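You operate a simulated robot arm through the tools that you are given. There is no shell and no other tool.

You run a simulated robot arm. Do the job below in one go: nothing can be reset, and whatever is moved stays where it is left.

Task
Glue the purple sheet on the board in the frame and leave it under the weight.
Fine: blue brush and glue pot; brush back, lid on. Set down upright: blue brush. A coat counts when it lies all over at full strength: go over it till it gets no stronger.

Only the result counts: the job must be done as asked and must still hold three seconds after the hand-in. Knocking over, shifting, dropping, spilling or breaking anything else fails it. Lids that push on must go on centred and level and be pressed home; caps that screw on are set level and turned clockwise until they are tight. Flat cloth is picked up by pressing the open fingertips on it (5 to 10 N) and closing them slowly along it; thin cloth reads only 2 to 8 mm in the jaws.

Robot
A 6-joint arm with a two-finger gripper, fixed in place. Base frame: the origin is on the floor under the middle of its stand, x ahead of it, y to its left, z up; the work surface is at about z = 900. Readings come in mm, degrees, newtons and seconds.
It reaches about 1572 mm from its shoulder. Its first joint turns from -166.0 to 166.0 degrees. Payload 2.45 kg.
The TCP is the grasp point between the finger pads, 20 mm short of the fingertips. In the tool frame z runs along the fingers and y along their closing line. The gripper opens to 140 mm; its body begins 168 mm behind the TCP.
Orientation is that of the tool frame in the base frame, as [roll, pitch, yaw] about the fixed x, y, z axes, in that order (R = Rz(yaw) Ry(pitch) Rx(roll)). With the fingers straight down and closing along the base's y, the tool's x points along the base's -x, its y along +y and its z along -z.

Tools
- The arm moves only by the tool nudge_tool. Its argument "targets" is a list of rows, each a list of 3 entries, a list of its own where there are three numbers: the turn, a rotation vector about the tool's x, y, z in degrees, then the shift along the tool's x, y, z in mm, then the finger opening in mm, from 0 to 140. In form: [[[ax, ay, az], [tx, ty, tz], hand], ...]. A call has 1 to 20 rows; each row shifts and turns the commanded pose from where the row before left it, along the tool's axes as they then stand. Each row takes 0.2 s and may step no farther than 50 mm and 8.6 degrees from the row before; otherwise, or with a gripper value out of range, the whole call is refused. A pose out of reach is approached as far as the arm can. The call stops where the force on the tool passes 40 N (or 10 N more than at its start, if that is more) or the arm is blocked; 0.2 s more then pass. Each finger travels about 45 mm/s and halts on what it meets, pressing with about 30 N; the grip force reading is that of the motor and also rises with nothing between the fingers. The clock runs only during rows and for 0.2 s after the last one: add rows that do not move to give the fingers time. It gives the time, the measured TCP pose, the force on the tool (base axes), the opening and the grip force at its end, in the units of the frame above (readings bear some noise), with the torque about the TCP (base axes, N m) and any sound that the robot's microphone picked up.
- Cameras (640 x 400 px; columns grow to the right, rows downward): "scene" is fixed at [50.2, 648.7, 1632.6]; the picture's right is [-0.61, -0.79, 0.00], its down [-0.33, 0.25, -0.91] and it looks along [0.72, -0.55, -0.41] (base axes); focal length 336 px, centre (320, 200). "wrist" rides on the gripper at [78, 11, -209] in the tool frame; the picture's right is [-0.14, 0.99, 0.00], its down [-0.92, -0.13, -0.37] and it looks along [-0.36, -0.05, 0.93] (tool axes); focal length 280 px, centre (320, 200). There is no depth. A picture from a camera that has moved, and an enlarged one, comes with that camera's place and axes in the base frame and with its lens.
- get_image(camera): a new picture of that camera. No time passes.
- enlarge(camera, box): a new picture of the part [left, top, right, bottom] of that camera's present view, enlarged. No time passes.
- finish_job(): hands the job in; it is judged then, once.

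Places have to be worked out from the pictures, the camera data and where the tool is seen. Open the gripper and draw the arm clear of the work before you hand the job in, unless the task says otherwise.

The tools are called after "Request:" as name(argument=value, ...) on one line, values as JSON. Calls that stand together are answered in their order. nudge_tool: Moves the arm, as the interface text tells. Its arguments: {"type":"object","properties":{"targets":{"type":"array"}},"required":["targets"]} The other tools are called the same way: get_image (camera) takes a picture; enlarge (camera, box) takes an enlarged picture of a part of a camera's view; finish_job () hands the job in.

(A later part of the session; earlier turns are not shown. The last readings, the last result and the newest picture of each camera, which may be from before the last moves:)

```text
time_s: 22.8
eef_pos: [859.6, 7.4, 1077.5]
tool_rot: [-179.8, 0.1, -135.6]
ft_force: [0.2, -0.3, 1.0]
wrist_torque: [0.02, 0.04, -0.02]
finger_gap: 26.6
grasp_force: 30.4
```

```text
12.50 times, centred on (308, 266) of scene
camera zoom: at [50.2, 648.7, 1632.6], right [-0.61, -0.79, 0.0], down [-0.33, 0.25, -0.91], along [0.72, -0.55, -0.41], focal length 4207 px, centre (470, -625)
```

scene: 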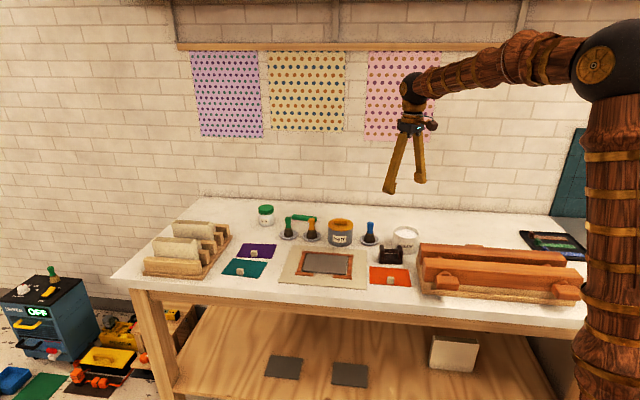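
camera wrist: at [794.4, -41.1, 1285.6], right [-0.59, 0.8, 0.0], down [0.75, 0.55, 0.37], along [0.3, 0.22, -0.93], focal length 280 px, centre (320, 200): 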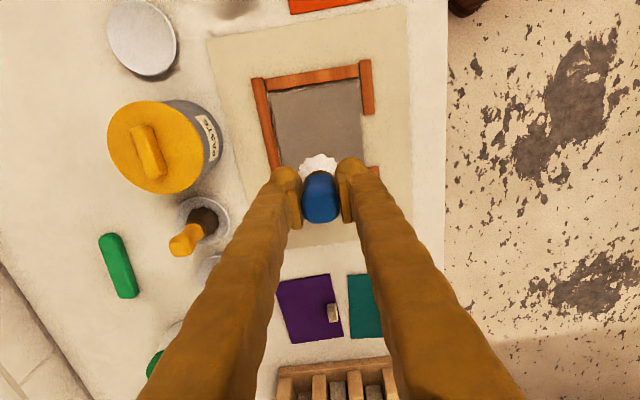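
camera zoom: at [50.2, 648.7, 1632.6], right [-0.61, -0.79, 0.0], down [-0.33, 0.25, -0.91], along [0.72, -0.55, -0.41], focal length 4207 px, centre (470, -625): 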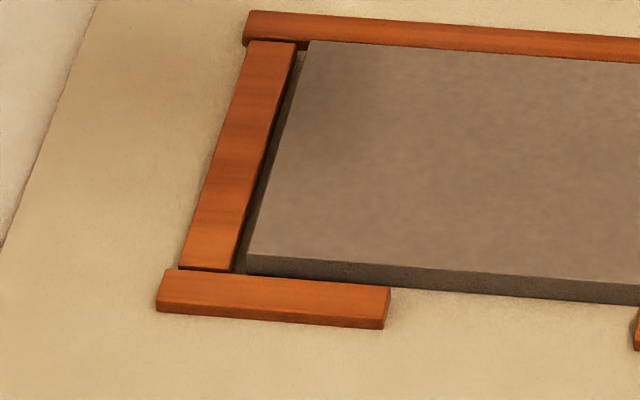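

The board top stands clearly above the frame bars, so the brush can run over its edges. The tool is aligned with the board and the board's centre is about 2 mm along tool +y; I shift and lower close to the board.

Request:
nudge_tool(targets=[[[0, 0, 0], [1, 2, 0], 12], [[0, 0, 0], [0, 0, 30], 12], [[0, 0, 0], [0, 0, 30], 12], [[0, 0, 0], [0, 0, 30], 12], [[0, 0, 0], [0, 0, 12], 12], [[0, 0, 0], [0, 0, 0], 12]])

Request:
enlarge(camera="scene", box=[280, 225, 376, 285])

Request:
get_image(camera="wrist")

```text
time_s: 24.1
eef_pos: [855.2, 9.6, 974.6]
tool_rot: [-179.9, 0.1, -135.6]
ft_force: [0.6, 0.7, -0.9]
wrist_torque: [0.0, 0.0, 0.0]
finger_gap: 26.4
grasp_force: 30.4
```

```text
6.67 times, centred on (328, 255) of scene
camera zoom: at [50.2, 648.7, 1632.6], right [-0.61, -0.79, 0.0], down [-0.33, 0.25, -0.91], along [0.72, -0.55, -0.41], focal length 2244 px, centre (267, -167)
```

zoom: 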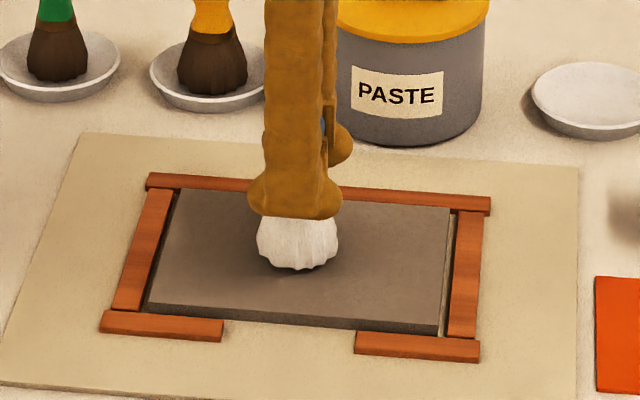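

```text
taken
camera wrist: at [791.6, -39.2, 1183.1], right [-0.59, 0.8, 0.0], down [0.75, 0.55, 0.37], along [0.3, 0.22, -0.93], focal length 280 px, centre (320, 200)
```

wrist: 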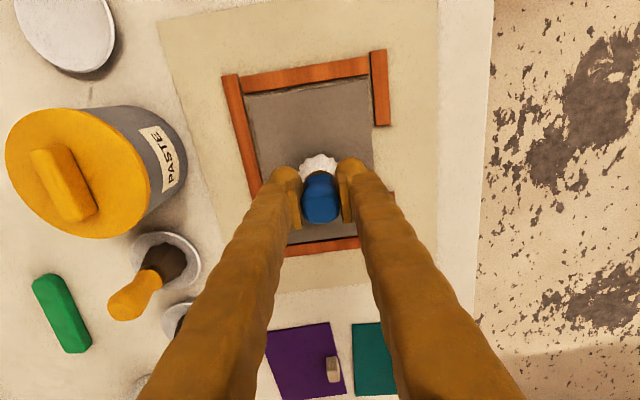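

The brush is just above the middle of the board. I creep down in 1 mm steps to find contact.

Request:
nudge_tool(targets=[[[0, 0, 0], [0, 0, 1], 12], [[0, 0, 0], [0, 0, 1], 12], [[0, 0, 0], [0, 0, 1], 12], [[0, 0, 0], [0, 0, 1], 12], [[0, 0, 0], [0, 0, 0], 12]])

```text
time_s: 25.4
eef_pos: [856.7, 6.5, 971.8]
tool_rot: [-179.8, 0.1, -135.6]
ft_force: [-0.9, 0.6, -0.6]
wrist_torque: [0.04, 0.0, -0.01]
finger_gap: 26.9
grasp_force: 30.6
```

No contact yet at a commanded 972.5, so I keep creeping down.

Request:
nudge_tool(targets=[[[0, 0, 0], [0, 0, 1], 12], [[0, 0, 0], [0, 0, 1], 12], [[0, 0, 0], [0, 0, 0], 12]])

Request:
nudge_tool(targets=[[[0, 0, 0], [0, 0, 1], 12], [[0, 0, 0], [0, 0, 0], 12]])

Request:
nudge_tool(targets=[[[0, 0, 0], [0, 0, 1], 12], [[0, 0, 0], [0, 0, 0], 12]])

Request:
enlarge(camera="scene", box=[280, 225, 376, 285])

```text
time_s: 26.1
eef_pos: [857.5, 6.9, 971.8]
tool_rot: [-179.7, 0.1, -135.7]
ft_force: [-2.9, -2.8, 23.4]
wrist_torque: [-0.2, 0.29, -0.02]
finger_gap: 26.6
grasp_force: 30.3
```

```text
time_s: 26.8
eef_pos: [857.0, 7.2, 970.0]
tool_rot: [-179.6, 0.1, -135.6]
ft_force: [-2.3, -1.1, 9.9]
wrist_torque: [0.01, 0.19, 0.05]
finger_gap: 26.8
grasp_force: 30.0
stopped in row 2: the force on the tool passed its limit at 40 N (the readings are from after the stop); the commanded pose is now the measured one
```

```text
time_s: 27.4
eef_pos: [857.9, 8.2, 971.7]
tool_rot: [-179.6, 0.2, -135.6]
ft_force: [0.5, -1.0, 25.7]
wrist_torque: [0.08, 0.1, 0.0]
finger_gap: 26.6
grasp_force: 29.8
```

```text
6.67 times, centred on (328, 255) of scene
camera zoom: at [50.2, 648.7, 1632.6], right [-0.61, -0.79, 0.0], down [-0.33, 0.25, -0.91], along [0.72, -0.55, -0.41], focal length 2244 px, centre (267, -167)
```

zoom: 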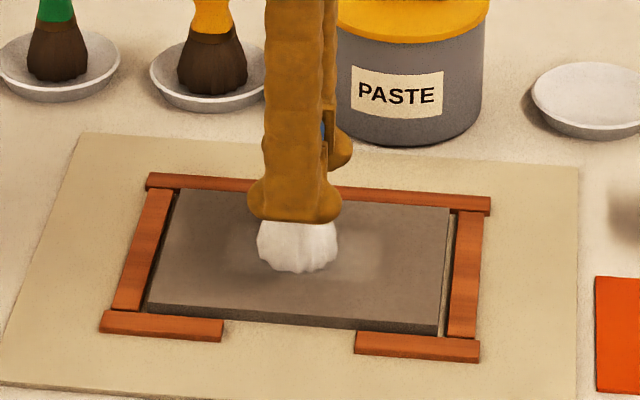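

Contact is at about 971.5 and a lighter coat spot shows around the brush. I ease to a light press, level the tool, and run the first lines of strokes along the board.

Request:
nudge_tool(targets=[[[-0.4, 0.2, 0], [0, 0, -1.0], 12], [[0, 0, 0], [21, -14, 0], 12], [[0, 0, 0], [21, -14, 0], 12], [[0, 0, 0], [22, -14, 0], 12], [[0, 0, 0], [-25.6, 0, 0], 12], [[0, 0, 0], [-25.6, 0, 0], 12], [[0, 0, 0], [-25.6, 0, 0], 12], [[0, 0, 0], [-25.6, 0, 0], 12], [[0, 0, 0], [-25.6, 0, 0], 12], [[0, 0, 0], [0, 21, 0], 12], [[0, 0, 0], [0, 0, 0], 12]])

Request:
enlarge(camera="scene", box=[280, 225, 376, 285])

Request:
get_image(camera="wrist")

```text
time_s: 28.2
eef_pos: [848.8, -41.5, 971.1]
tool_rot: [180.0, 0.1, -135.5]
ft_force: [1.1, -0.4, 9.6]
wrist_torque: [-0.12, -0.04, 0.04]
finger_gap: 26.5
grasp_force: 30.1
stopped in row 4: the force on the tool passed its limit at 41 N (the readings are from after the stop); the commanded pose is now the measured one
```

```text
6.67 times, centred on (328, 255) of scene
camera zoom: at [50.2, 648.7, 1632.6], right [-0.61, -0.79, 0.0], down [-0.33, 0.25, -0.91], along [0.72, -0.55, -0.41], focal length 2244 px, centre (267, -167)
```

zoom: 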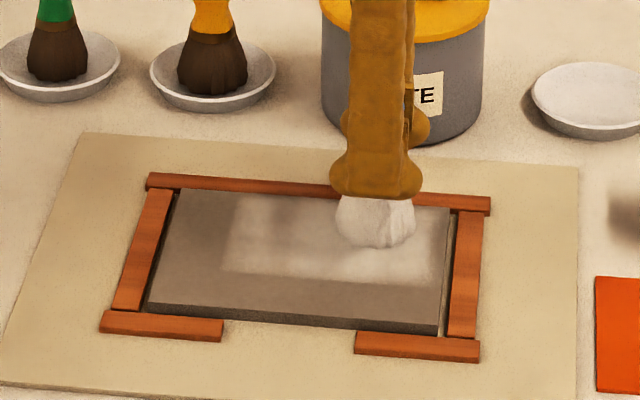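

```text
taken
camera wrist: at [784.5, -89.6, 1179.3], right [-0.6, 0.8, 0.0], down [0.75, 0.55, 0.37], along [0.3, 0.22, -0.93], focal length 280 px, centre (320, 200)
```

wrist: 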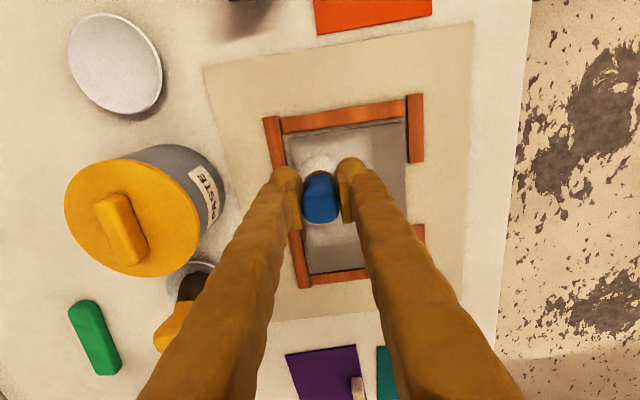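

The coat goes on where the brush passes, but the stroke tripped the force limit. I ease off by 0.4 mm and stroke more slowly, with smaller steps.

Request:
nudge_tool(targets=[[[0, 0, 0], [0, 0, -0.4], 12], [[0, 0, 0], [12, -6, 0], 12], [[0, 0, 0], [12, -6, 0], 12], [[0, 0, 0], [-12.8, 0, 0], 12], [[0, 0, 0], [-12.8, 0, 0], 12], [[0, 0, 0], [-12.8, 0, 0], 12], [[0, 0, 0], [-12.8, 0, 0], 12], [[0, 0, 0], [-12.8, 0, 0], 12], [[0, 0, 0], [-12.8, 0, 0], 12], [[0, 0, 0], [-12.8, 0, 0], 12], [[0, 0, 0], [-12.8, 0, 0], 12], [[0, 0, 0], [-12.8, 0, 0], 12], [[0, 0, 0], [-12.8, 0, 0], 12]])

Request:
enlarge(camera="scene", box=[280, 225, 376, 285])

```text
time_s: 31.0
eef_pos: [930.6, 23.1, 970.5]
tool_rot: [179.8, 0.0, -135.7]
ft_force: [-3.2, -2.6, 10.0]
wrist_torque: [-0.17, 0.21, 0.07]
finger_gap: 26.8
grasp_force: 29.8
```

```text
6.67 times, centred on (328, 255) of scene
camera zoom: at [50.2, 648.7, 1632.6], right [-0.61, -0.79, 0.0], down [-0.33, 0.25, -0.91], along [0.72, -0.55, -0.41], focal length 2244 px, centre (267, -167)
```

zoom: 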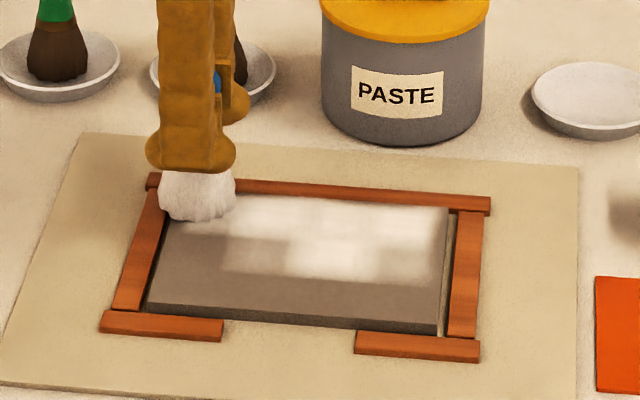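

The light, slow strokes lay a good coat without tripping the limit. I continue with the next lines across the board.

Request:
nudge_tool(targets=[[[0, 0, 0], [0, 10, 0], 12], [[0, 0, 0], [0, 10, 0], 12], [[0, 0, 0], [12.8, 0, 0], 12], [[0, 0, 0], [12.8, 0, 0], 12], [[0, 0, 0], [12.8, 0, 0], 12], [[0, 0, 0], [12.8, 0, 0], 12], [[0, 0, 0], [12.8, 0, 0], 12], [[0, 0, 0], [12.8, 0, 0], 12], [[0, 0, 0], [12.8, 0, 0], 12], [[0, 0, 0], [12.8, 0, 0], 12], [[0, 0, 0], [12.8, 0, 0], 12], [[0, 0, 0], [12.8, 0, 0], 12], [[0, 0, 0], [0, 10, 0], 12], [[0, 0, 0], [0, 10, 0], 12]])

Request:
enlarge(camera="scene", box=[280, 225, 376, 285])

```text
time_s: 34.0
eef_pos: [810.6, -36.3, 970.9]
tool_rot: [-179.9, 0.1, -135.6]
ft_force: [2.9, -4.5, 16.8]
wrist_torque: [-0.13, -0.1, 0.02]
finger_gap: 26.9
grasp_force: 29.6
```

```text
6.67 times, centred on (328, 255) of scene
camera zoom: at [50.2, 648.7, 1632.6], right [-0.61, -0.79, 0.0], down [-0.33, 0.25, -0.91], along [0.72, -0.55, -0.41], focal length 2244 px, centre (267, -167)
```

zoom: 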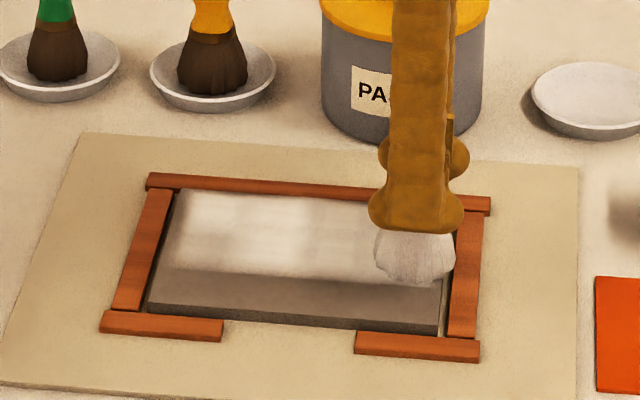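

The second band is laid and the bristles look a bit less loaded. I continue with the middle and next lines, slightly lighter.

Request:
nudge_tool(targets=[[[0, 0, 0], [0, 0, -0.3], 12], [[0, 0, 0], [-12.8, 0, 0], 12], [[0, 0, 0], [-12.8, 0, 0], 12], [[0, 0, 0], [-12.8, 0, 0], 12], [[0, 0, 0], [-12.8, 0, 0], 12], [[0, 0, 0], [-12.8, 0, 0], 12], [[0, 0, 0], [-12.8, 0, 0], 12], [[0, 0, 0], [-12.8, 0, 0], 12], [[0, 0, 0], [-12.8, 0, 0], 12], [[0, 0, 0], [-12.8, 0, 0], 12], [[0, 0, 0], [-12.8, 0, 0], 12], [[0, 0, 0], [0, 10, 0], 12], [[0, 0, 0], [0, 10, 0], 12]])

Request:
nudge_tool(targets=[[[0, 0, 0], [12.8, 0, 0], 12], [[0, 0, 0], [12.8, 0, 0], 12], [[0, 0, 0], [12.8, 0, 0], 12], [[0, 0, 0], [12.8, 0, 0], 12], [[0, 0, 0], [12.8, 0, 0], 12], [[0, 0, 0], [12.8, 0, 0], 12], [[0, 0, 0], [12.8, 0, 0], 12], [[0, 0, 0], [12.8, 0, 0], 12], [[0, 0, 0], [12.8, 0, 0], 12], [[0, 0, 0], [12.8, 0, 0], 12], [[0, 0, 0], [0, 11, 0], 12], [[0, 0, 0], [0, 11, 0], 12]])

Request:
enlarge(camera="scene", box=[280, 225, 376, 285])

```text
time_s: 36.8
eef_pos: [888.2, 67.8, 971.2]
tool_rot: [-180.0, 0.1, -135.6]
ft_force: [1.1, -0.4, 3.6]
wrist_torque: [0.05, -0.05, -0.01]
finger_gap: 26.3
grasp_force: 30.5
```

```text
time_s: 39.4
eef_pos: [781.1, -8.1, 971.0]
tool_rot: [179.8, -0.1, -135.6]
ft_force: [0.7, -3.0, 7.9]
wrist_torque: [-0.13, -0.06, -0.03]
finger_gap: 26.4
grasp_force: 29.8
```

```text
6.67 times, centred on (328, 255) of scene
camera zoom: at [50.2, 648.7, 1632.6], right [-0.61, -0.79, 0.0], down [-0.33, 0.25, -0.91], along [0.72, -0.55, -0.41], focal length 2244 px, centre (267, -167)
```

zoom: 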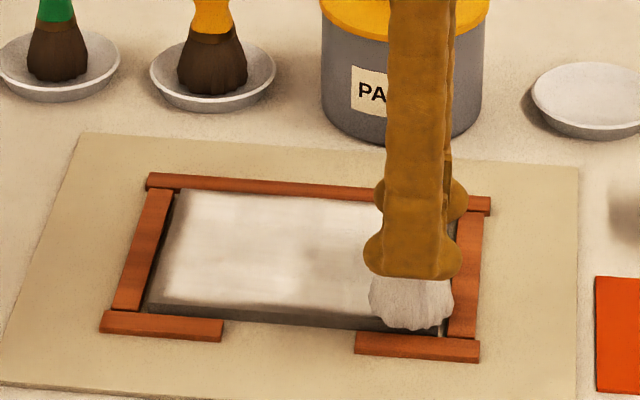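

Four bands are on; I run the last line along the front edge, then look at the result.

Request:
nudge_tool(targets=[[[0, 0, 0], [-12.8, 0, 0], 12], [[0, 0, 0], [-12.8, 0, 0], 12], [[0, 0, 0], [-12.8, 0, 0], 12], [[0, 0, 0], [-12.8, 0, 0], 12], [[0, 0, 0], [-12.8, 0, 0], 12], [[0, 0, 0], [-12.8, 0, 0], 12], [[0, 0, 0], [-12.8, 0, 0], 12], [[0, 0, 0], [-12.8, 0, 0], 12], [[0, 0, 0], [-12.8, 0, 0], 12], [[0, 0, 0], [-12.8, 0, 0], 12]])

Request:
enlarge(camera="scene", box=[280, 225, 376, 285])

Request:
get_image(camera="wrist")

```text
time_s: 41.6
eef_pos: [874.0, 83.6, 971.5]
tool_rot: [179.9, 0.0, -135.6]
ft_force: [-0.1, -0.2, 0.7]
wrist_torque: [-0.03, 0.03, -0.03]
finger_gap: 26.6
grasp_force: 29.3
```

```text
6.67 times, centred on (328, 255) of scene
camera zoom: at [50.2, 648.7, 1632.6], right [-0.61, -0.79, 0.0], down [-0.33, 0.25, -0.91], along [0.72, -0.55, -0.41], focal length 2244 px, centre (267, -167)
```

zoom: 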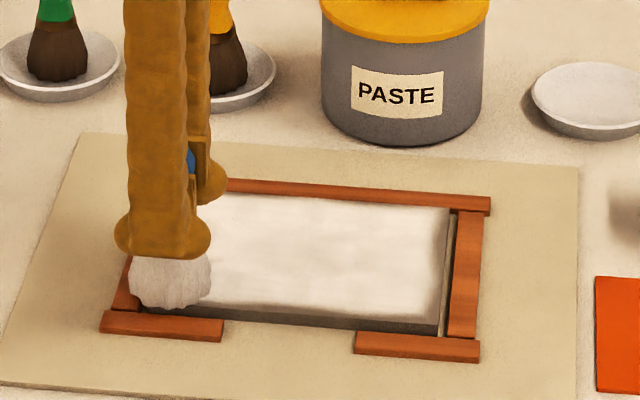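

```text
taken
camera wrist: at [809.5, 33.7, 1179.7], right [-0.59, 0.8, 0.0], down [0.75, 0.55, 0.37], along [0.3, 0.22, -0.93], focal length 280 px, centre (320, 200)
```

wrist: 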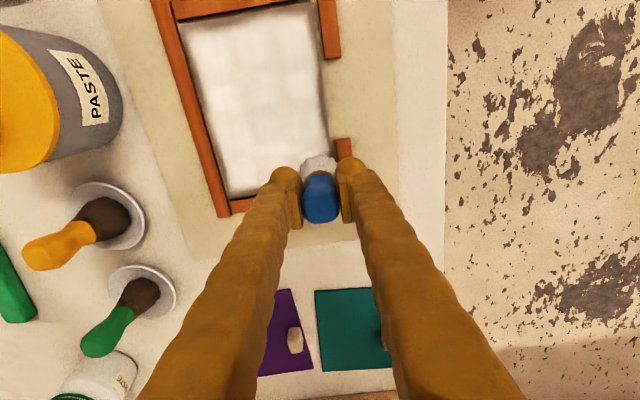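

The middle is white; the edges still look weaker. I zoom in to judge the edges before the next passes.

Request:
enlarge(camera="wrist", box=[150, 0, 360, 210])

Request:
enlarge(camera="scene", box=[300, 248, 360, 284])

```text
1.90 times, centred on (255, 105) of wrist
camera zoom: at [809.5, 33.7, 1179.7], right [-0.59, 0.8, 0.0], down [0.75, 0.55, 0.37], along [0.3, 0.22, -0.93], focal length 534 px, centre (444, 381)
```

zoom: 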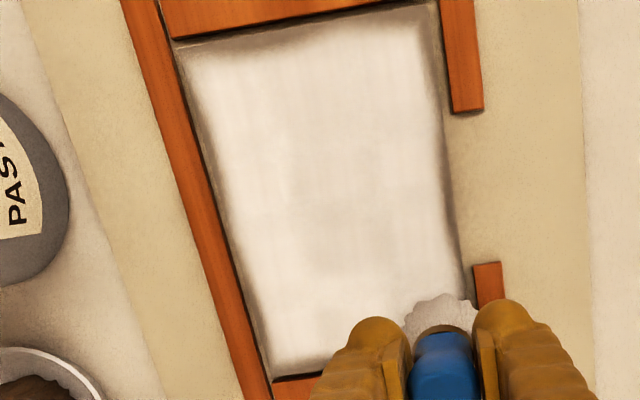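

```text
10.67 times, centred on (330, 266) of scene
camera zoom: at [50.2, 648.7, 1632.6], right [-0.61, -0.79, 0.0], down [-0.33, 0.25, -0.91], along [0.72, -0.55, -0.41], focal length 3590 px, centre (213, -504)
```

zoom: 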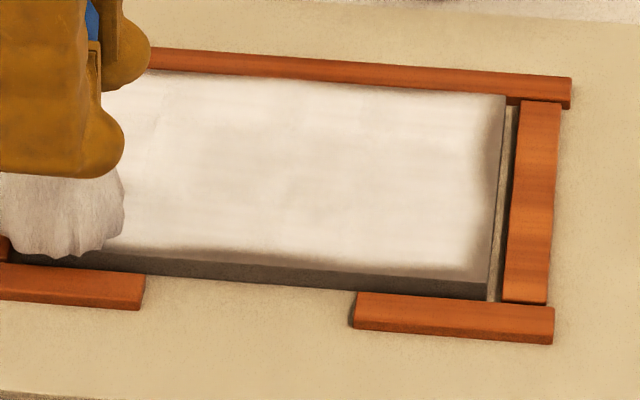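

The middle is full white but the outer 5 mm and the corners are weaker. I go back for more glue: lift, carry to the pot and lower gently to the glue surface.

Request:
nudge_tool(targets=[[[0, 0, 0], [0, 0, -7], 12], [[0, 0, 0], [0, 0, -50], 12], [[0, 0, 0], [0, 0, -50], 12], [[0, 0, 0], [41.13, -22.64, 0], 12], [[0, 0, 0], [41.13, -22.64, 0], 12], [[0, 0, 0], [41.13, -22.64, 0], 12], [[0, 0, 0], [41.13, -22.64, 0], 12], [[0, 0, 0], [41.13, -22.64, 0], 12], [[0, 0, 0], [41.13, -22.64, 0], 12], [[0, 0, 0], [41.13, -22.64, 0], 12], [[0, 0, 0], [41.13, -22.64, 0], 12], [[0, 0, 0], [41.13, -22.64, 0], 12], [[0, 0, 0], [0, 0, 0], 12], [[0, 0, 0], [0, 0, 0], 12]])

Request:
enlarge(camera="scene", box=[270, 225, 390, 300])

Request:
get_image(camera="wrist")

```text
time_s: 44.6
eef_pos: [751.1, -323.9, 1079.3]
tool_rot: [179.8, 0.0, -135.7]
ft_force: [0.6, 0.1, -1.1]
wrist_torque: [0.03, 0.02, 0.0]
finger_gap: 26.5
grasp_force: 30.1
```

```text
5.33 times, centred on (330, 262) of scene
camera zoom: at [50.2, 648.7, 1632.6], right [-0.61, -0.79, 0.0], down [-0.33, 0.25, -0.91], along [0.72, -0.55, -0.41], focal length 1795 px, centre (267, -133)
```

zoom: 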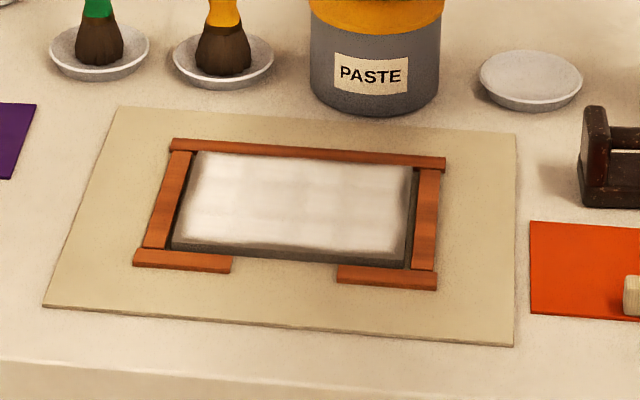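

```text
taken
camera wrist: at [687.1, -372.3, 1287.9], right [-0.6, 0.8, 0.0], down [0.75, 0.55, 0.37], along [0.3, 0.22, -0.93], focal length 280 px, centre (320, 200)
```

wrist: 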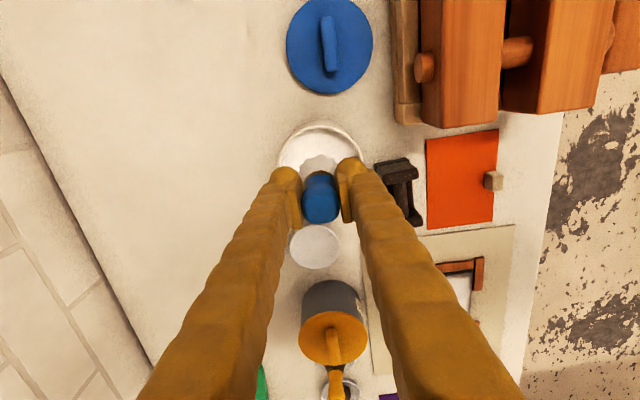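

The brush is centred over the pot. I lower it gently onto the glue.

Request:
nudge_tool(targets=[[[0, 0, 0], [0, 0, 30], 12], [[0, 0, 0], [0, 0, 26], 12], [[0, 0, 0], [0, 0, 1], 12], [[0, 0, 0], [0, 0, 1], 12], [[0, 0, 0], [0, 0, 1], 12], [[0, 0, 0], [0, 0, 0], 12]])

Request:
enlarge(camera="scene", box=[350, 175, 446, 265])

```text
time_s: 46.0
eef_pos: [751.3, -323.1, 1019.4]
tool_rot: [-180.0, 0.1, -135.6]
ft_force: [-2.0, -0.7, 7.8]
wrist_torque: [-0.07, 0.13, -0.01]
finger_gap: 26.9
grasp_force: 29.8
```

```text
4.44 times, centred on (398, 220) of scene
camera zoom: at [50.2, 648.7, 1632.6], right [-0.61, -0.79, 0.0], down [-0.33, 0.25, -0.91], along [0.72, -0.55, -0.41], focal length 1496 px, centre (-27, 111)
```

zoom: 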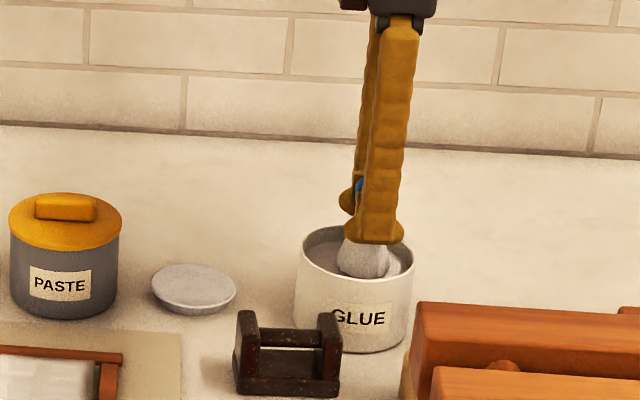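

The brush is in the glue with about 8 N. I let it soak briefly, then carry it back to the board's back-right corner and lower to just at contact.

Request:
nudge_tool(targets=[[[0, 0, 0], [0, 0, 0], 12], [[0, 0, 0], [0, 0, -9], 12], [[0, 0, 0], [0, 0, -50], 12], [[0, 0, 0], [-39.47, 19.4, 0], 12], [[0, 0, 0], [-39.47, 19.4, 0], 12], [[0, 0, 0], [-39.47, 19.4, 0], 12], [[0, 0, 0], [-39.47, 19.4, 0], 12], [[0, 0, 0], [-39.47, 19.4, 0], 12], [[0, 0, 0], [-39.47, 19.4, 0], 12], [[0, 0, 0], [0, 0, 0], 12], [[0, 0, 0], [0, 0, 48], 12], [[0, 0, 0], [0, 0, 48], 12], [[0, 0, 0], [0, 0, 8], 12], [[0, 0, 0], [0, 0, 2], 12], [[0, 0, 0], [0, 0, 0], 12]])

Request:
enlarge(camera="scene", box=[280, 225, 376, 285])

Request:
get_image(camera="wrist")

```text
time_s: 49.2
eef_pos: [839.5, -75.7, 971.9]
tool_rot: [179.9, 0.0, -135.6]
ft_force: [1.0, 0.2, -0.1]
wrist_torque: [-0.02, -0.03, 0.01]
finger_gap: 26.6
grasp_force: 30.2
```

```text
6.67 times, centred on (328, 255) of scene
camera zoom: at [50.2, 648.7, 1632.6], right [-0.61, -0.79, 0.0], down [-0.33, 0.25, -0.91], along [0.72, -0.55, -0.41], focal length 2244 px, centre (267, -167)
```

zoom: 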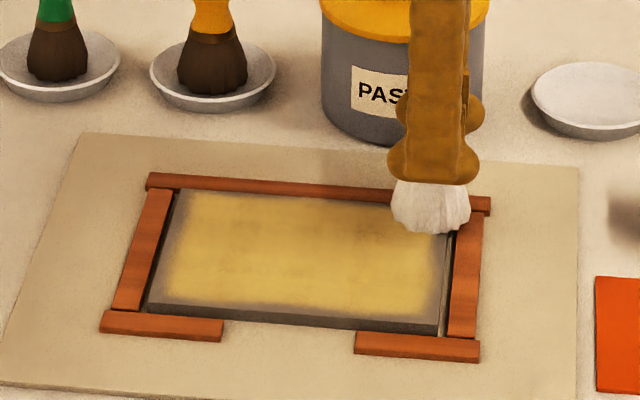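

```text
taken
camera wrist: at [776.2, -123.2, 1179.9], right [-0.6, 0.8, 0.0], down [0.75, 0.55, 0.37], along [0.3, 0.22, -0.93], focal length 280 px, centre (320, 200)
```

wrist: 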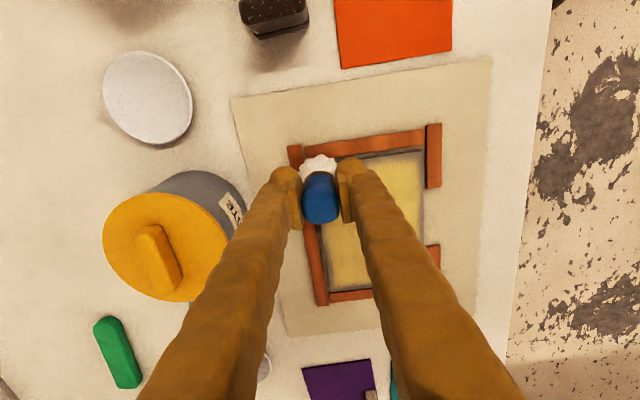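

The coat has turned from white to yellow, so it is ageing with time and I need to be brisk. I lower to contact and go round the edges with fresh glue.

Request:
nudge_tool(targets=[[[0, 0, 0], [0, 0, 0.8], 12], [[0, 0, 0], [-17.5, 0, 0], 12], [[0, 0, 0], [-17.5, 0, 0], 12], [[0, 0, 0], [-17.5, 0, 0], 12], [[0, 0, 0], [-17.5, 0, 0], 12], [[0, 0, 0], [-17.5, 0, 0.1], 12], [[0, 0, 0], [-17.5, 0, 0.1], 12], [[0, 0, 0], [-17.5, 0, 0], 12], [[0, 0, 0], [-17.5, 0, 0], 12], [[0, 0, 0], [0, 15.7, 0], 12], [[0, 0, 0], [0, 15.7, 0], 12], [[0, 0, 0], [0, 15.7, 0], 12], [[0, 0, 0], [0, 15.7, 0], 12], [[0, 0, 0], [0, 15.7, 0], 12], [[0, 0, 0], [0, 15.7, 0], 12]])

Request:
enlarge(camera="scene", box=[280, 225, 376, 285])

```text
time_s: 52.4
eef_pos: [871.9, 93.2, 971.2]
tool_rot: [179.8, 0.1, -135.6]
ft_force: [6.7, -2.8, 30.3]
wrist_torque: [-0.34, -0.32, 0.08]
finger_gap: 26.6
grasp_force: 30.1
```

```text
6.67 times, centred on (328, 255) of scene
camera zoom: at [50.2, 648.7, 1632.6], right [-0.61, -0.79, 0.0], down [-0.33, 0.25, -0.91], along [0.72, -0.55, -0.41], focal length 2244 px, centre (267, -167)
```

zoom: 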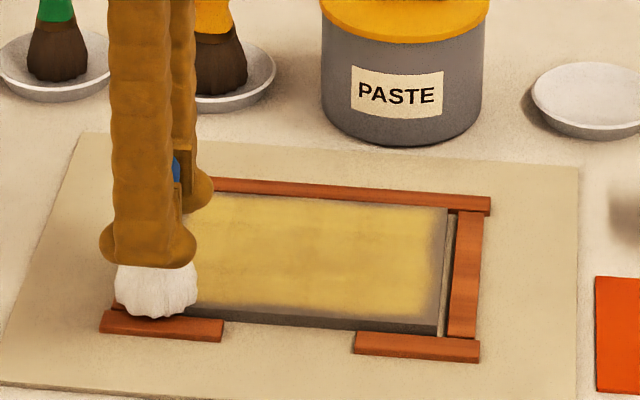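

The back and left edges are now covered. I ease off about 0.8 mm and go along the front edge and the right edge.

Request:
nudge_tool(targets=[[[0, 0, 0], [0, 0, -0.8], 12], [[0, 0, 0], [17.5, 0, 0], 12], [[0, 0, 0], [17.5, 0, 0], 12], [[0, 0, 0], [17.5, 0, 0], 12], [[0, 0, 0], [17.5, 0, 0], 12], [[0, 0, 0], [17.5, 0, 0], 12], [[0, 0, 0], [17.5, 0, 0], 12], [[0, 0, 0], [17.5, 0, 0], 12], [[0, 0, 0], [17.5, 0, 0], 12], [[0, 0, 0], [0, -15.7, 0], 12], [[0, 0, 0], [0, -15.7, 0], 12], [[0, 0, 0], [0, -15.7, 0], 12], [[0, 0, 0], [0, -15.7, 0], 12], [[0, 0, 0], [0, -15.7, 0], 12], [[0, 0, 0], [0, -15.7, 0], 12]])

Request:
enlarge(camera="scene", box=[280, 225, 376, 285])

Request:
enlarge(camera="wrist", box=[270, 100, 460, 320])

```text
time_s: 55.6
eef_pos: [839.0, -74.4, 972.2]
tool_rot: [180.0, 0.0, -135.6]
ft_force: [-0.4, 0.4, -0.3]
wrist_torque: [0.0, 0.04, 0.0]
finger_gap: 26.5
grasp_force: 30.4
```

```text
6.67 times, centred on (328, 255) of scene
camera zoom: at [50.2, 648.7, 1632.6], right [-0.61, -0.79, 0.0], down [-0.33, 0.25, -0.91], along [0.72, -0.55, -0.41], focal length 2244 px, centre (267, -167)
```

zoom: 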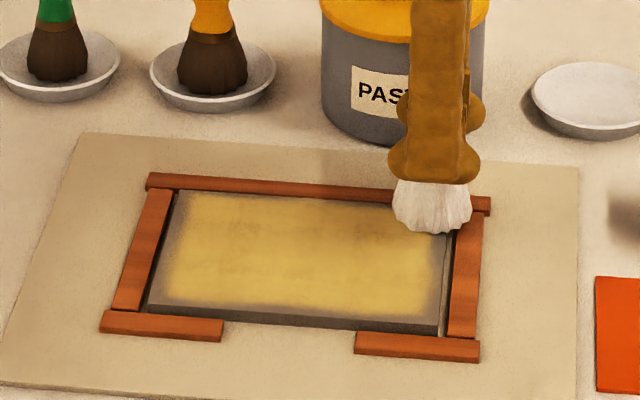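

```text
1.82 times, centred on (365, 210) of wrist
camera zoom: at [775.7, -123.3, 1180.5], right [-0.59, 0.8, 0.0], down [0.75, 0.55, 0.37], along [0.3, 0.22, -0.93], focal length 510 px, centre (238, 182)
```

zoom: 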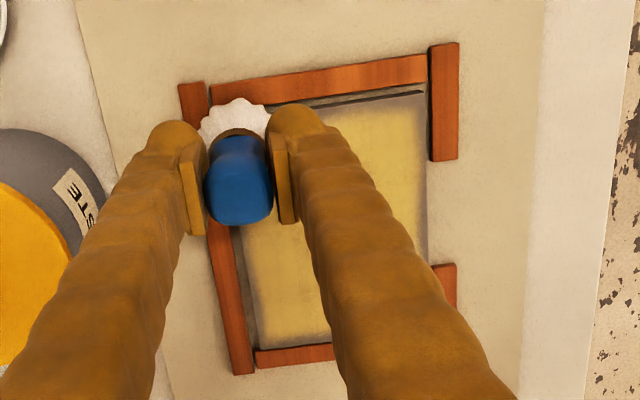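

The edge strokes do not seem to show, so I look closely at the state of the coat before going on.

Request:
enlarge(camera="scene", box=[296, 248, 352, 283])

Request:
enlarge(camera="wrist", box=[330, 130, 430, 230])

```text
11.43 times, centred on (324, 266) of scene
camera zoom: at [50.2, 648.7, 1632.6], right [-0.61, -0.79, 0.0], down [-0.33, 0.25, -0.91], along [0.72, -0.55, -0.41], focal length 3846 px, centre (274, -549)
```

zoom: 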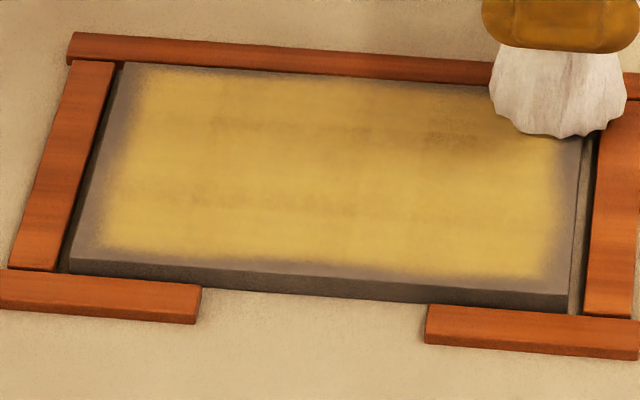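

```text
4.00 times, centred on (380, 180) of wrist
camera zoom: at [775.7, -123.3, 1180.5], right [-0.59, 0.8, 0.0], down [0.75, 0.55, 0.37], along [0.3, 0.22, -0.93], focal length 1122 px, centre (80, 280)
```

zoom: 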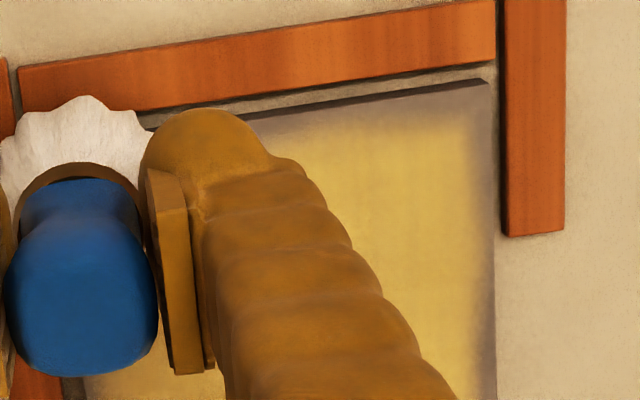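

The coated area matches the sheet's footprint (about 140 × 97), so the grey rim is probably outside it; a few darker blotches remain inside. I go over the interior with the loaded brush and watch how the colour responds.

Request:
nudge_tool(targets=[[[0, 0, 0], [-10, 22, 0.7], 12], [[0, 0, 0], [-20, 0, 0.2], 12], [[0, 0, 0], [-20, 0, 0], 12], [[0, 0, 0], [-20, 0, 0], 12], [[0, 0, 0], [-20, 0, 0], 12], [[0, 0, 0], [-20, 0, 0], 12], [[0, 0, 0], [-20, 0, 0], 12], [[0, 0, 0], [0, 12.5, 0], 12], [[0, 0, 0], [0, 12.5, 0], 12], [[0, 0, 0], [20, 0, 0], 12], [[0, 0, 0], [20, 0, 0], 12], [[0, 0, 0], [20, 0, 0], 12]])

Request:
enlarge(camera="scene", box=[280, 225, 376, 285])

```text
time_s: 58.2
eef_pos: [855.0, 8.8, 972.6]
tool_rot: [179.9, 0.0, -135.6]
ft_force: [0.3, 0.6, -0.5]
wrist_torque: [0.01, -0.03, 0.01]
finger_gap: 26.5
grasp_force: 29.7
```

```text
6.67 times, centred on (328, 255) of scene
camera zoom: at [50.2, 648.7, 1632.6], right [-0.61, -0.79, 0.0], down [-0.33, 0.25, -0.91], along [0.72, -0.55, -0.41], focal length 2244 px, centre (267, -167)
```

zoom: 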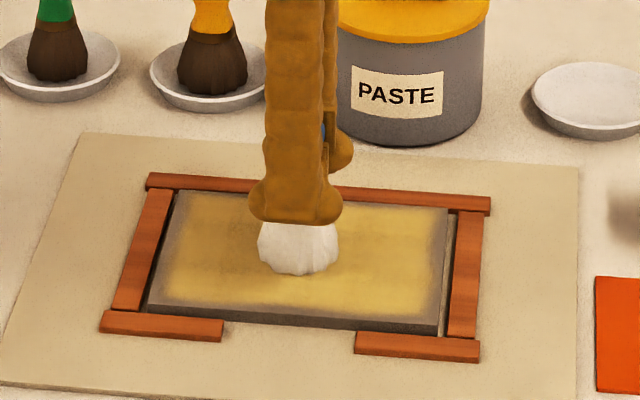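

There is no contact force now, so the last strokes hovered (the brush likely slid up a little in the grip). I creep down to regain contact.

Request:
nudge_tool(targets=[[[0, 0, 0], [0, 0, 0.6], 12], [[0, 0, 0], [0, 0, 0], 12]])

Request:
nudge_tool(targets=[[[0, 0, 0], [0, 0, 0.5], 12]])

```text
time_s: 58.8
eef_pos: [855.3, 9.9, 971.7]
tool_rot: [179.9, 0.1, -135.7]
ft_force: [-0.8, 0.0, 2.5]
wrist_torque: [-0.01, -0.02, -0.01]
finger_gap: 26.6
grasp_force: 30.0
```

```text
time_s: 59.2
eef_pos: [856.5, 7.7, 971.6]
tool_rot: [180.0, 0.1, -135.6]
ft_force: [-7.5, 1.3, 19.5]
wrist_torque: [0.16, 0.23, 0.01]
finger_gap: 26.6
grasp_force: 29.7
```

Contact is back with about 20 N; I ease off a little and stroke through the middle to see whether the coat changes.

Request:
nudge_tool(targets=[[[0, 0, 0], [15, 0, -0.3], 12], [[0, 0, 0], [15, 0, 0], 12], [[0, 0, 0], [15, 0, 0], 12], [[0, 0, 0], [15, 0, 0], 12], [[0, 0, 0], [0, 12, 0], 12], [[0, 0, 0], [0, 12, 0], 12], [[0, 0, 0], [-15, 0, 0], 12], [[0, 0, 0], [-15, 0, 0], 12], [[0, 0, 0], [-15, 0, 0], 12], [[0, 0, 0], [-15, 0, 0], 12], [[0, 0, 0], [-15, 0, 0], 12], [[0, 0, 0], [-15, 0, 0], 12], [[0, 0, 0], [-15, 0, 0], 12], [[0, 0, 0], [-15, 0, 0], 12]])

Request:
enlarge(camera="scene", box=[280, 225, 376, 285])

```text
time_s: 61.1
eef_pos: [821.0, 7.4, 971.3]
tool_rot: [180.0, 0.1, -135.5]
ft_force: [2.2, 1.4, 8.0]
wrist_torque: [0.19, -0.1, 0.03]
finger_gap: 26.6
grasp_force: 29.8
stopped in row 9: the force on the tool passed its limit at 40 N (the readings are from after the stop); the commanded pose is now the measured one
```

```text
6.67 times, centred on (328, 255) of scene
camera zoom: at [50.2, 648.7, 1632.6], right [-0.61, -0.79, 0.0], down [-0.33, 0.25, -0.91], along [0.72, -0.55, -0.41], focal length 2244 px, centre (267, -167)
```

zoom: 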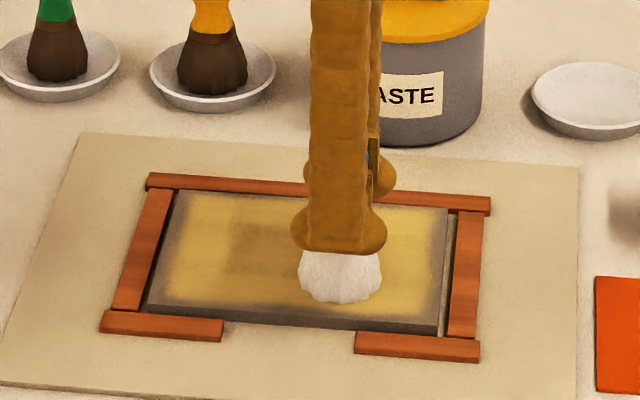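

I look closer at the coat around the brush to see what the strokes do now.

Request:
enlarge(camera="scene", box=[296, 248, 352, 283])

Request:
enlarge(camera="wrist", box=[230, 80, 430, 260])

```text
11.43 times, centred on (324, 266) of scene
camera zoom: at [50.2, 648.7, 1632.6], right [-0.61, -0.79, 0.0], down [-0.33, 0.25, -0.91], along [0.72, -0.55, -0.41], focal length 3846 px, centre (274, -549)
```

zoom: 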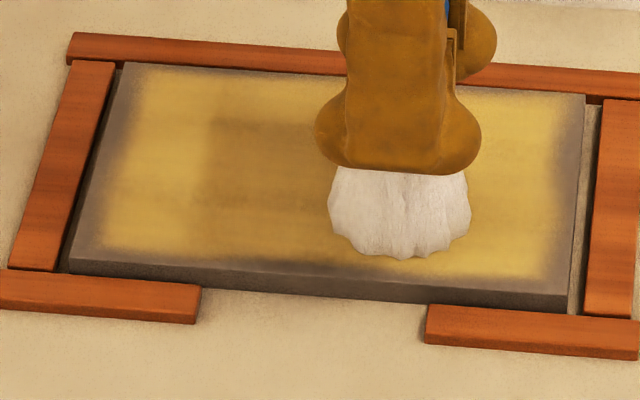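

```text
2.22 times, centred on (330, 170) of wrist
camera zoom: at [757.1, -41.5, 1179.3], right [-0.6, 0.8, 0.0], down [0.75, 0.55, 0.37], along [0.3, 0.22, -0.93], focal length 623 px, centre (298, 267)
```

zoom: 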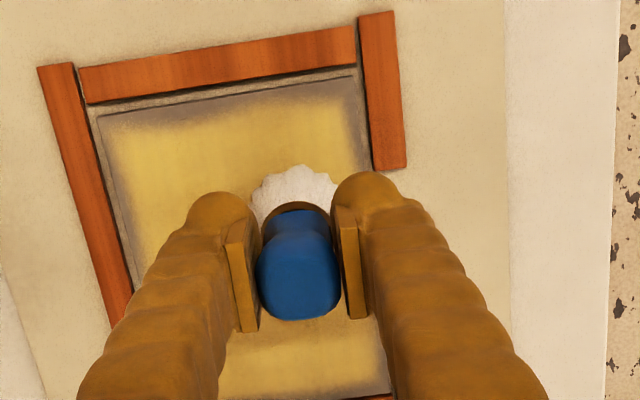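

The area I swept in contact has gone darker instead of stronger, so brushing on the yellowed coat may be dragging it. I test by going over that same patch again.

Request:
nudge_tool(targets=[[[0, 0, 0], [-12, -6, -0.3], 12], [[0, 0, 0], [-12, -6, 0], 12], [[0, 0, 0], [-12, -6, 0], 12], [[0, 0, 0], [12, 0, 0], 12], [[0, 0, 0], [12, 0, 0], 12], [[0, 0, 0], [12, 0, 0], 12], [[0, 0, 0], [12, 0, 0], 12], [[0, 0, 0], [12, 0, 0], 12]])

Request:
enlarge(camera="scene", box=[296, 248, 352, 283])

```text
time_s: 62.9
eef_pos: [816.6, -23.4, 970.6]
tool_rot: [179.9, 0.0, -135.6]
ft_force: [4.2, 3.6, 20.2]
wrist_torque: [0.25, -0.34, 0.02]
finger_gap: 26.6
grasp_force: 29.7
```

```text
11.43 times, centred on (324, 266) of scene
camera zoom: at [50.2, 648.7, 1632.6], right [-0.61, -0.79, 0.0], down [-0.33, 0.25, -0.91], along [0.72, -0.55, -0.41], focal length 3846 px, centre (274, -549)
```

zoom: 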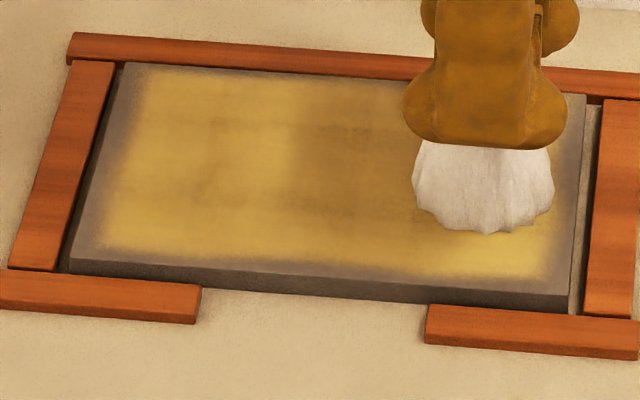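

The dark patch moved with the gripper, so it was only shadow; the coat itself is unchanged. I inspect the evenness of the coat closely.

Request:
enlarge(camera="scene", box=[298, 250, 330, 278])

Request:
enlarge(camera="scene", box=[320, 250, 352, 282])

Request:
get_image(camera="wrist")

```text
14.29 times, centred on (314, 264) of scene
camera zoom: at [50.2, 648.7, 1632.6], right [-0.61, -0.79, 0.0], down [-0.33, 0.25, -0.91], along [0.72, -0.55, -0.41], focal length 4808 px, centre (406, -714)
```

zoom: 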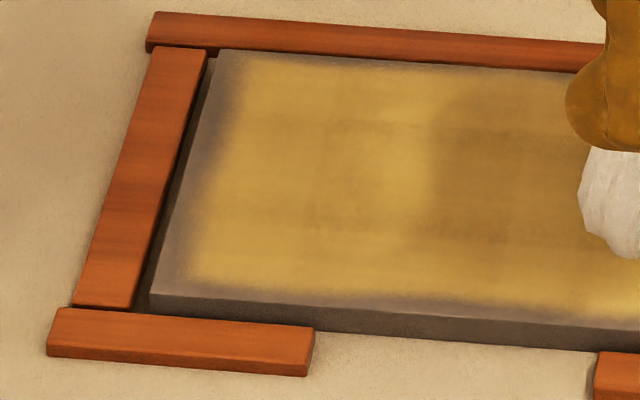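

```text
12.50 times, centred on (336, 266) of scene
camera zoom: at [50.2, 648.7, 1632.6], right [-0.61, -0.79, 0.0], down [-0.33, 0.25, -0.91], along [0.72, -0.55, -0.41], focal length 4207 px, centre (120, -625)
```

zoom: 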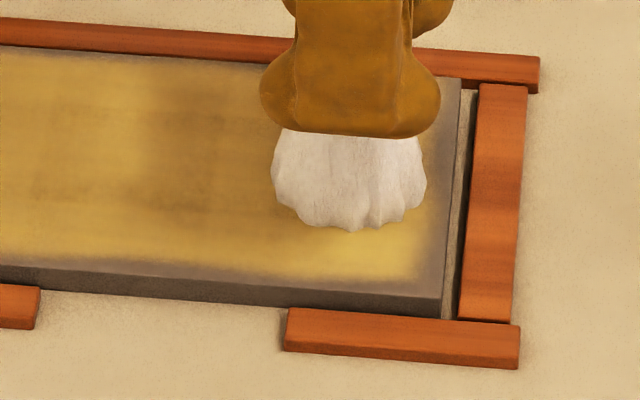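

```text
taken
camera wrist: at [751.7, -71.1, 1179.2], right [-0.6, 0.8, 0.0], down [0.75, 0.55, 0.37], along [0.3, 0.22, -0.93], focal length 280 px, centre (320, 200)
```

wrist: 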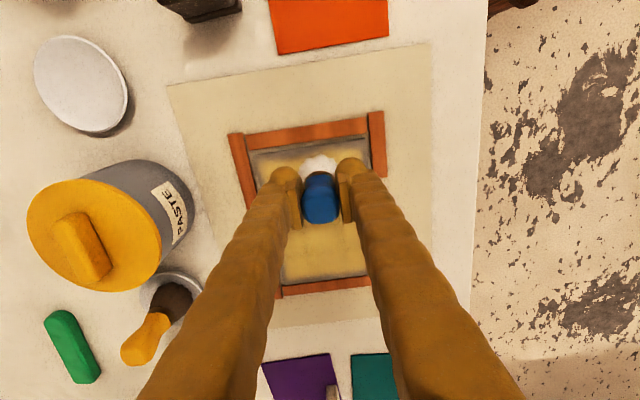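

The coat is nearly even with slightly weaker bands in the middle. I make one more full pass in light contact with the loaded brush to make sure it is at full strength everywhere.

Request:
nudge_tool(targets=[[[0, 0, 0], [4, -15, -0.25], 12], [[0, 0, 0], [4, -15, 0], 12], [[0, 0, 0], [0, -15, 0], 12], [[0, 0, 0], [-19.3, 0, 0], 12], [[0, 0, 0], [-19.3, 0, 0], 12], [[0, 0, 0], [-19.3, 0, 0], 12], [[0, 0, 0], [-19.3, 0, 0], 12], [[0, 0, 0], [-19.3, 0, 0], 12], [[0, 0, 0], [-19.3, 0, 0], 12], [[0, 0, 0], [0, 19, 0], 12], [[0, 0, 0], [19.3, 0, 0], 12], [[0, 0, 0], [19.3, 0, 0], 12], [[0, 0, 0], [19.3, 0, 0], 12], [[0, 0, 0], [19.3, 0, 0], 12], [[0, 0, 0], [19.3, 0, 0], 12], [[0, 0, 0], [19.3, 0, 0], 12]])

Request:
enlarge(camera="scene", box=[296, 248, 352, 283])

```text
time_s: 66.3
eef_pos: [829.2, -47.6, 970.2]
tool_rot: [179.8, 0.0, -135.6]
ft_force: [3.2, 4.3, 24.1]
wrist_torque: [0.28, -0.27, 0.02]
finger_gap: 26.7
grasp_force: 30.0
```

```text
11.43 times, centred on (324, 266) of scene
camera zoom: at [50.2, 648.7, 1632.6], right [-0.61, -0.79, 0.0], down [-0.33, 0.25, -0.91], along [0.72, -0.55, -0.41], focal length 3846 px, centre (274, -549)
```

zoom: 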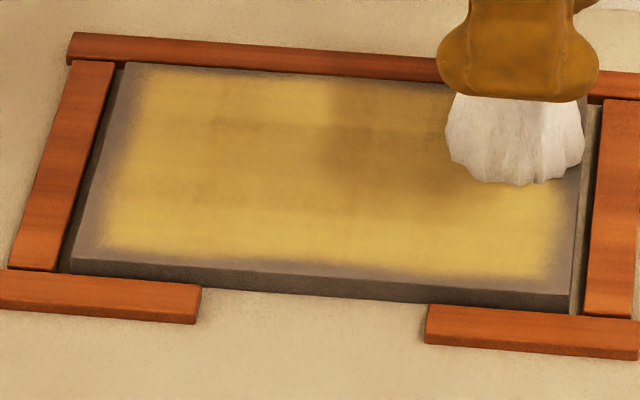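

The coat no longer changes, so it is as strong as it gets. I take the brush back over its dish and lower to just above the dish floor.

Request:
nudge_tool(targets=[[[0, 0, 0], [0, 0, -20], 12], [[0, 0, 0], [0, 0, -48], 12], [[0, 0, 0], [20.8, -33.8, 0], 12], [[0, 0, 0], [20.8, -33.8, 0], 12], [[0, 0, 0], [20.8, -33.8, 0], 12], [[0, 0, 0], [20.8, -33.7, 0], 12], [[0, 0, 0], [20.7, -33.7, 0], 12], [[0, 0, 0], [0, 0, 0], 12], [[0, 0, 0], [0, 0, 32], 12], [[0, 0, 0], [0, 0, 32], 12], [[0, 0, 0], [0, 0, 6], 12], [[0, 0, 0], [0, 0, 0], 12]])

Request:
enlarge(camera="scene", box=[330, 185, 410, 255])

Request:
enlarge(camera="wrist", box=[256, 110, 384, 240])

Request:
enlarge(camera="scene", box=[280, 225, 376, 285])

```text
time_s: 68.9
eef_pos: [873.2, -239.6, 967.9]
tool_rot: [-179.9, 0.1, -135.6]
ft_force: [-0.8, 0.3, -0.4]
wrist_torque: [-0.01, 0.0, -0.02]
finger_gap: 26.5
grasp_force: 30.6
```

```text
5.71 times, centred on (370, 220) of scene
camera zoom: at [50.2, 648.7, 1632.6], right [-0.61, -0.79, 0.0], down [-0.33, 0.25, -0.91], along [0.72, -0.55, -0.41], focal length 1923 px, centre (34, 86)
```

zoom: 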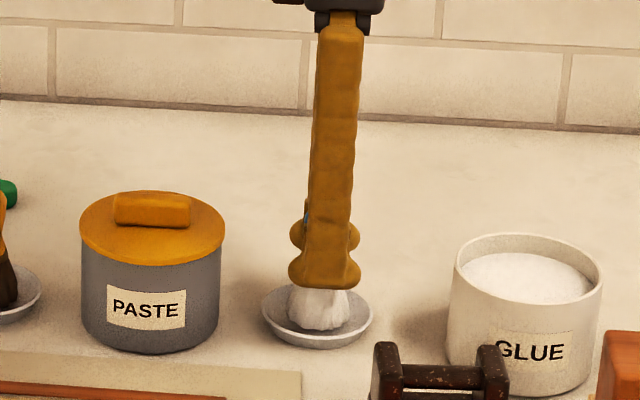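

```text
3.08 times, centred on (320, 175) of wrist
camera zoom: at [808.8, -288.6, 1176.8], right [-0.6, 0.8, 0.0], down [0.75, 0.55, 0.37], along [0.3, 0.22, -0.93], focal length 863 px, centre (320, 277)
```

zoom: 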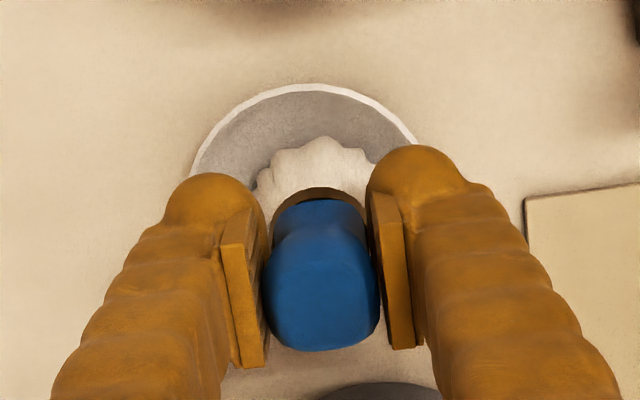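

```text
6.67 times, centred on (328, 255) of scene
camera zoom: at [50.2, 648.7, 1632.6], right [-0.61, -0.79, 0.0], down [-0.33, 0.25, -0.91], along [0.72, -0.55, -0.41], focal length 2244 px, centre (267, -167)
```

zoom: 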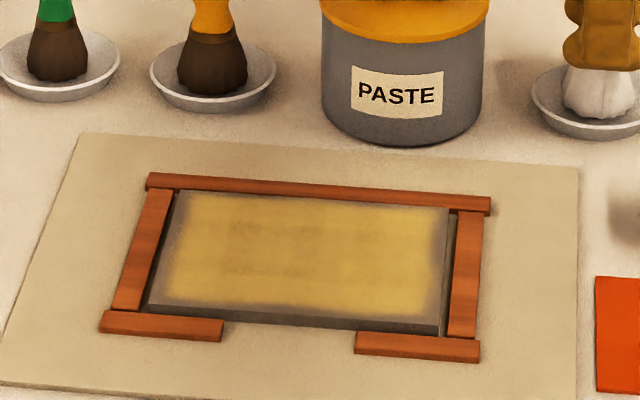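

The brush is over its dish with no contact yet. I lower it in small steps until it touches the dish floor.

Request:
nudge_tool(targets=[[[0, 0, 0], [0, 0, 1.5], 12], [[0, 0, 0], [0, 0, 1.5], 12], [[0, 0, 0], [0, 0, 1], 12]])

Request:
nudge_tool(targets=[[[0, 0, 0], [0, 0, 0.8], 12]])

```text
time_s: 69.7
eef_pos: [873.1, -239.0, 965.1]
tool_rot: [180.0, 0.1, -135.5]
ft_force: [-0.5, 0.9, -1.4]
wrist_torque: [-0.02, 0.01, 0.05]
finger_gap: 26.5
grasp_force: 30.2
```

```text
time_s: 70.1
eef_pos: [873.5, -239.2, 964.9]
tool_rot: [-179.9, 0.1, -135.5]
ft_force: [-2.7, -0.8, 7.0]
wrist_torque: [-0.15, 0.2, -0.01]
finger_gap: 26.8
grasp_force: 30.1
```

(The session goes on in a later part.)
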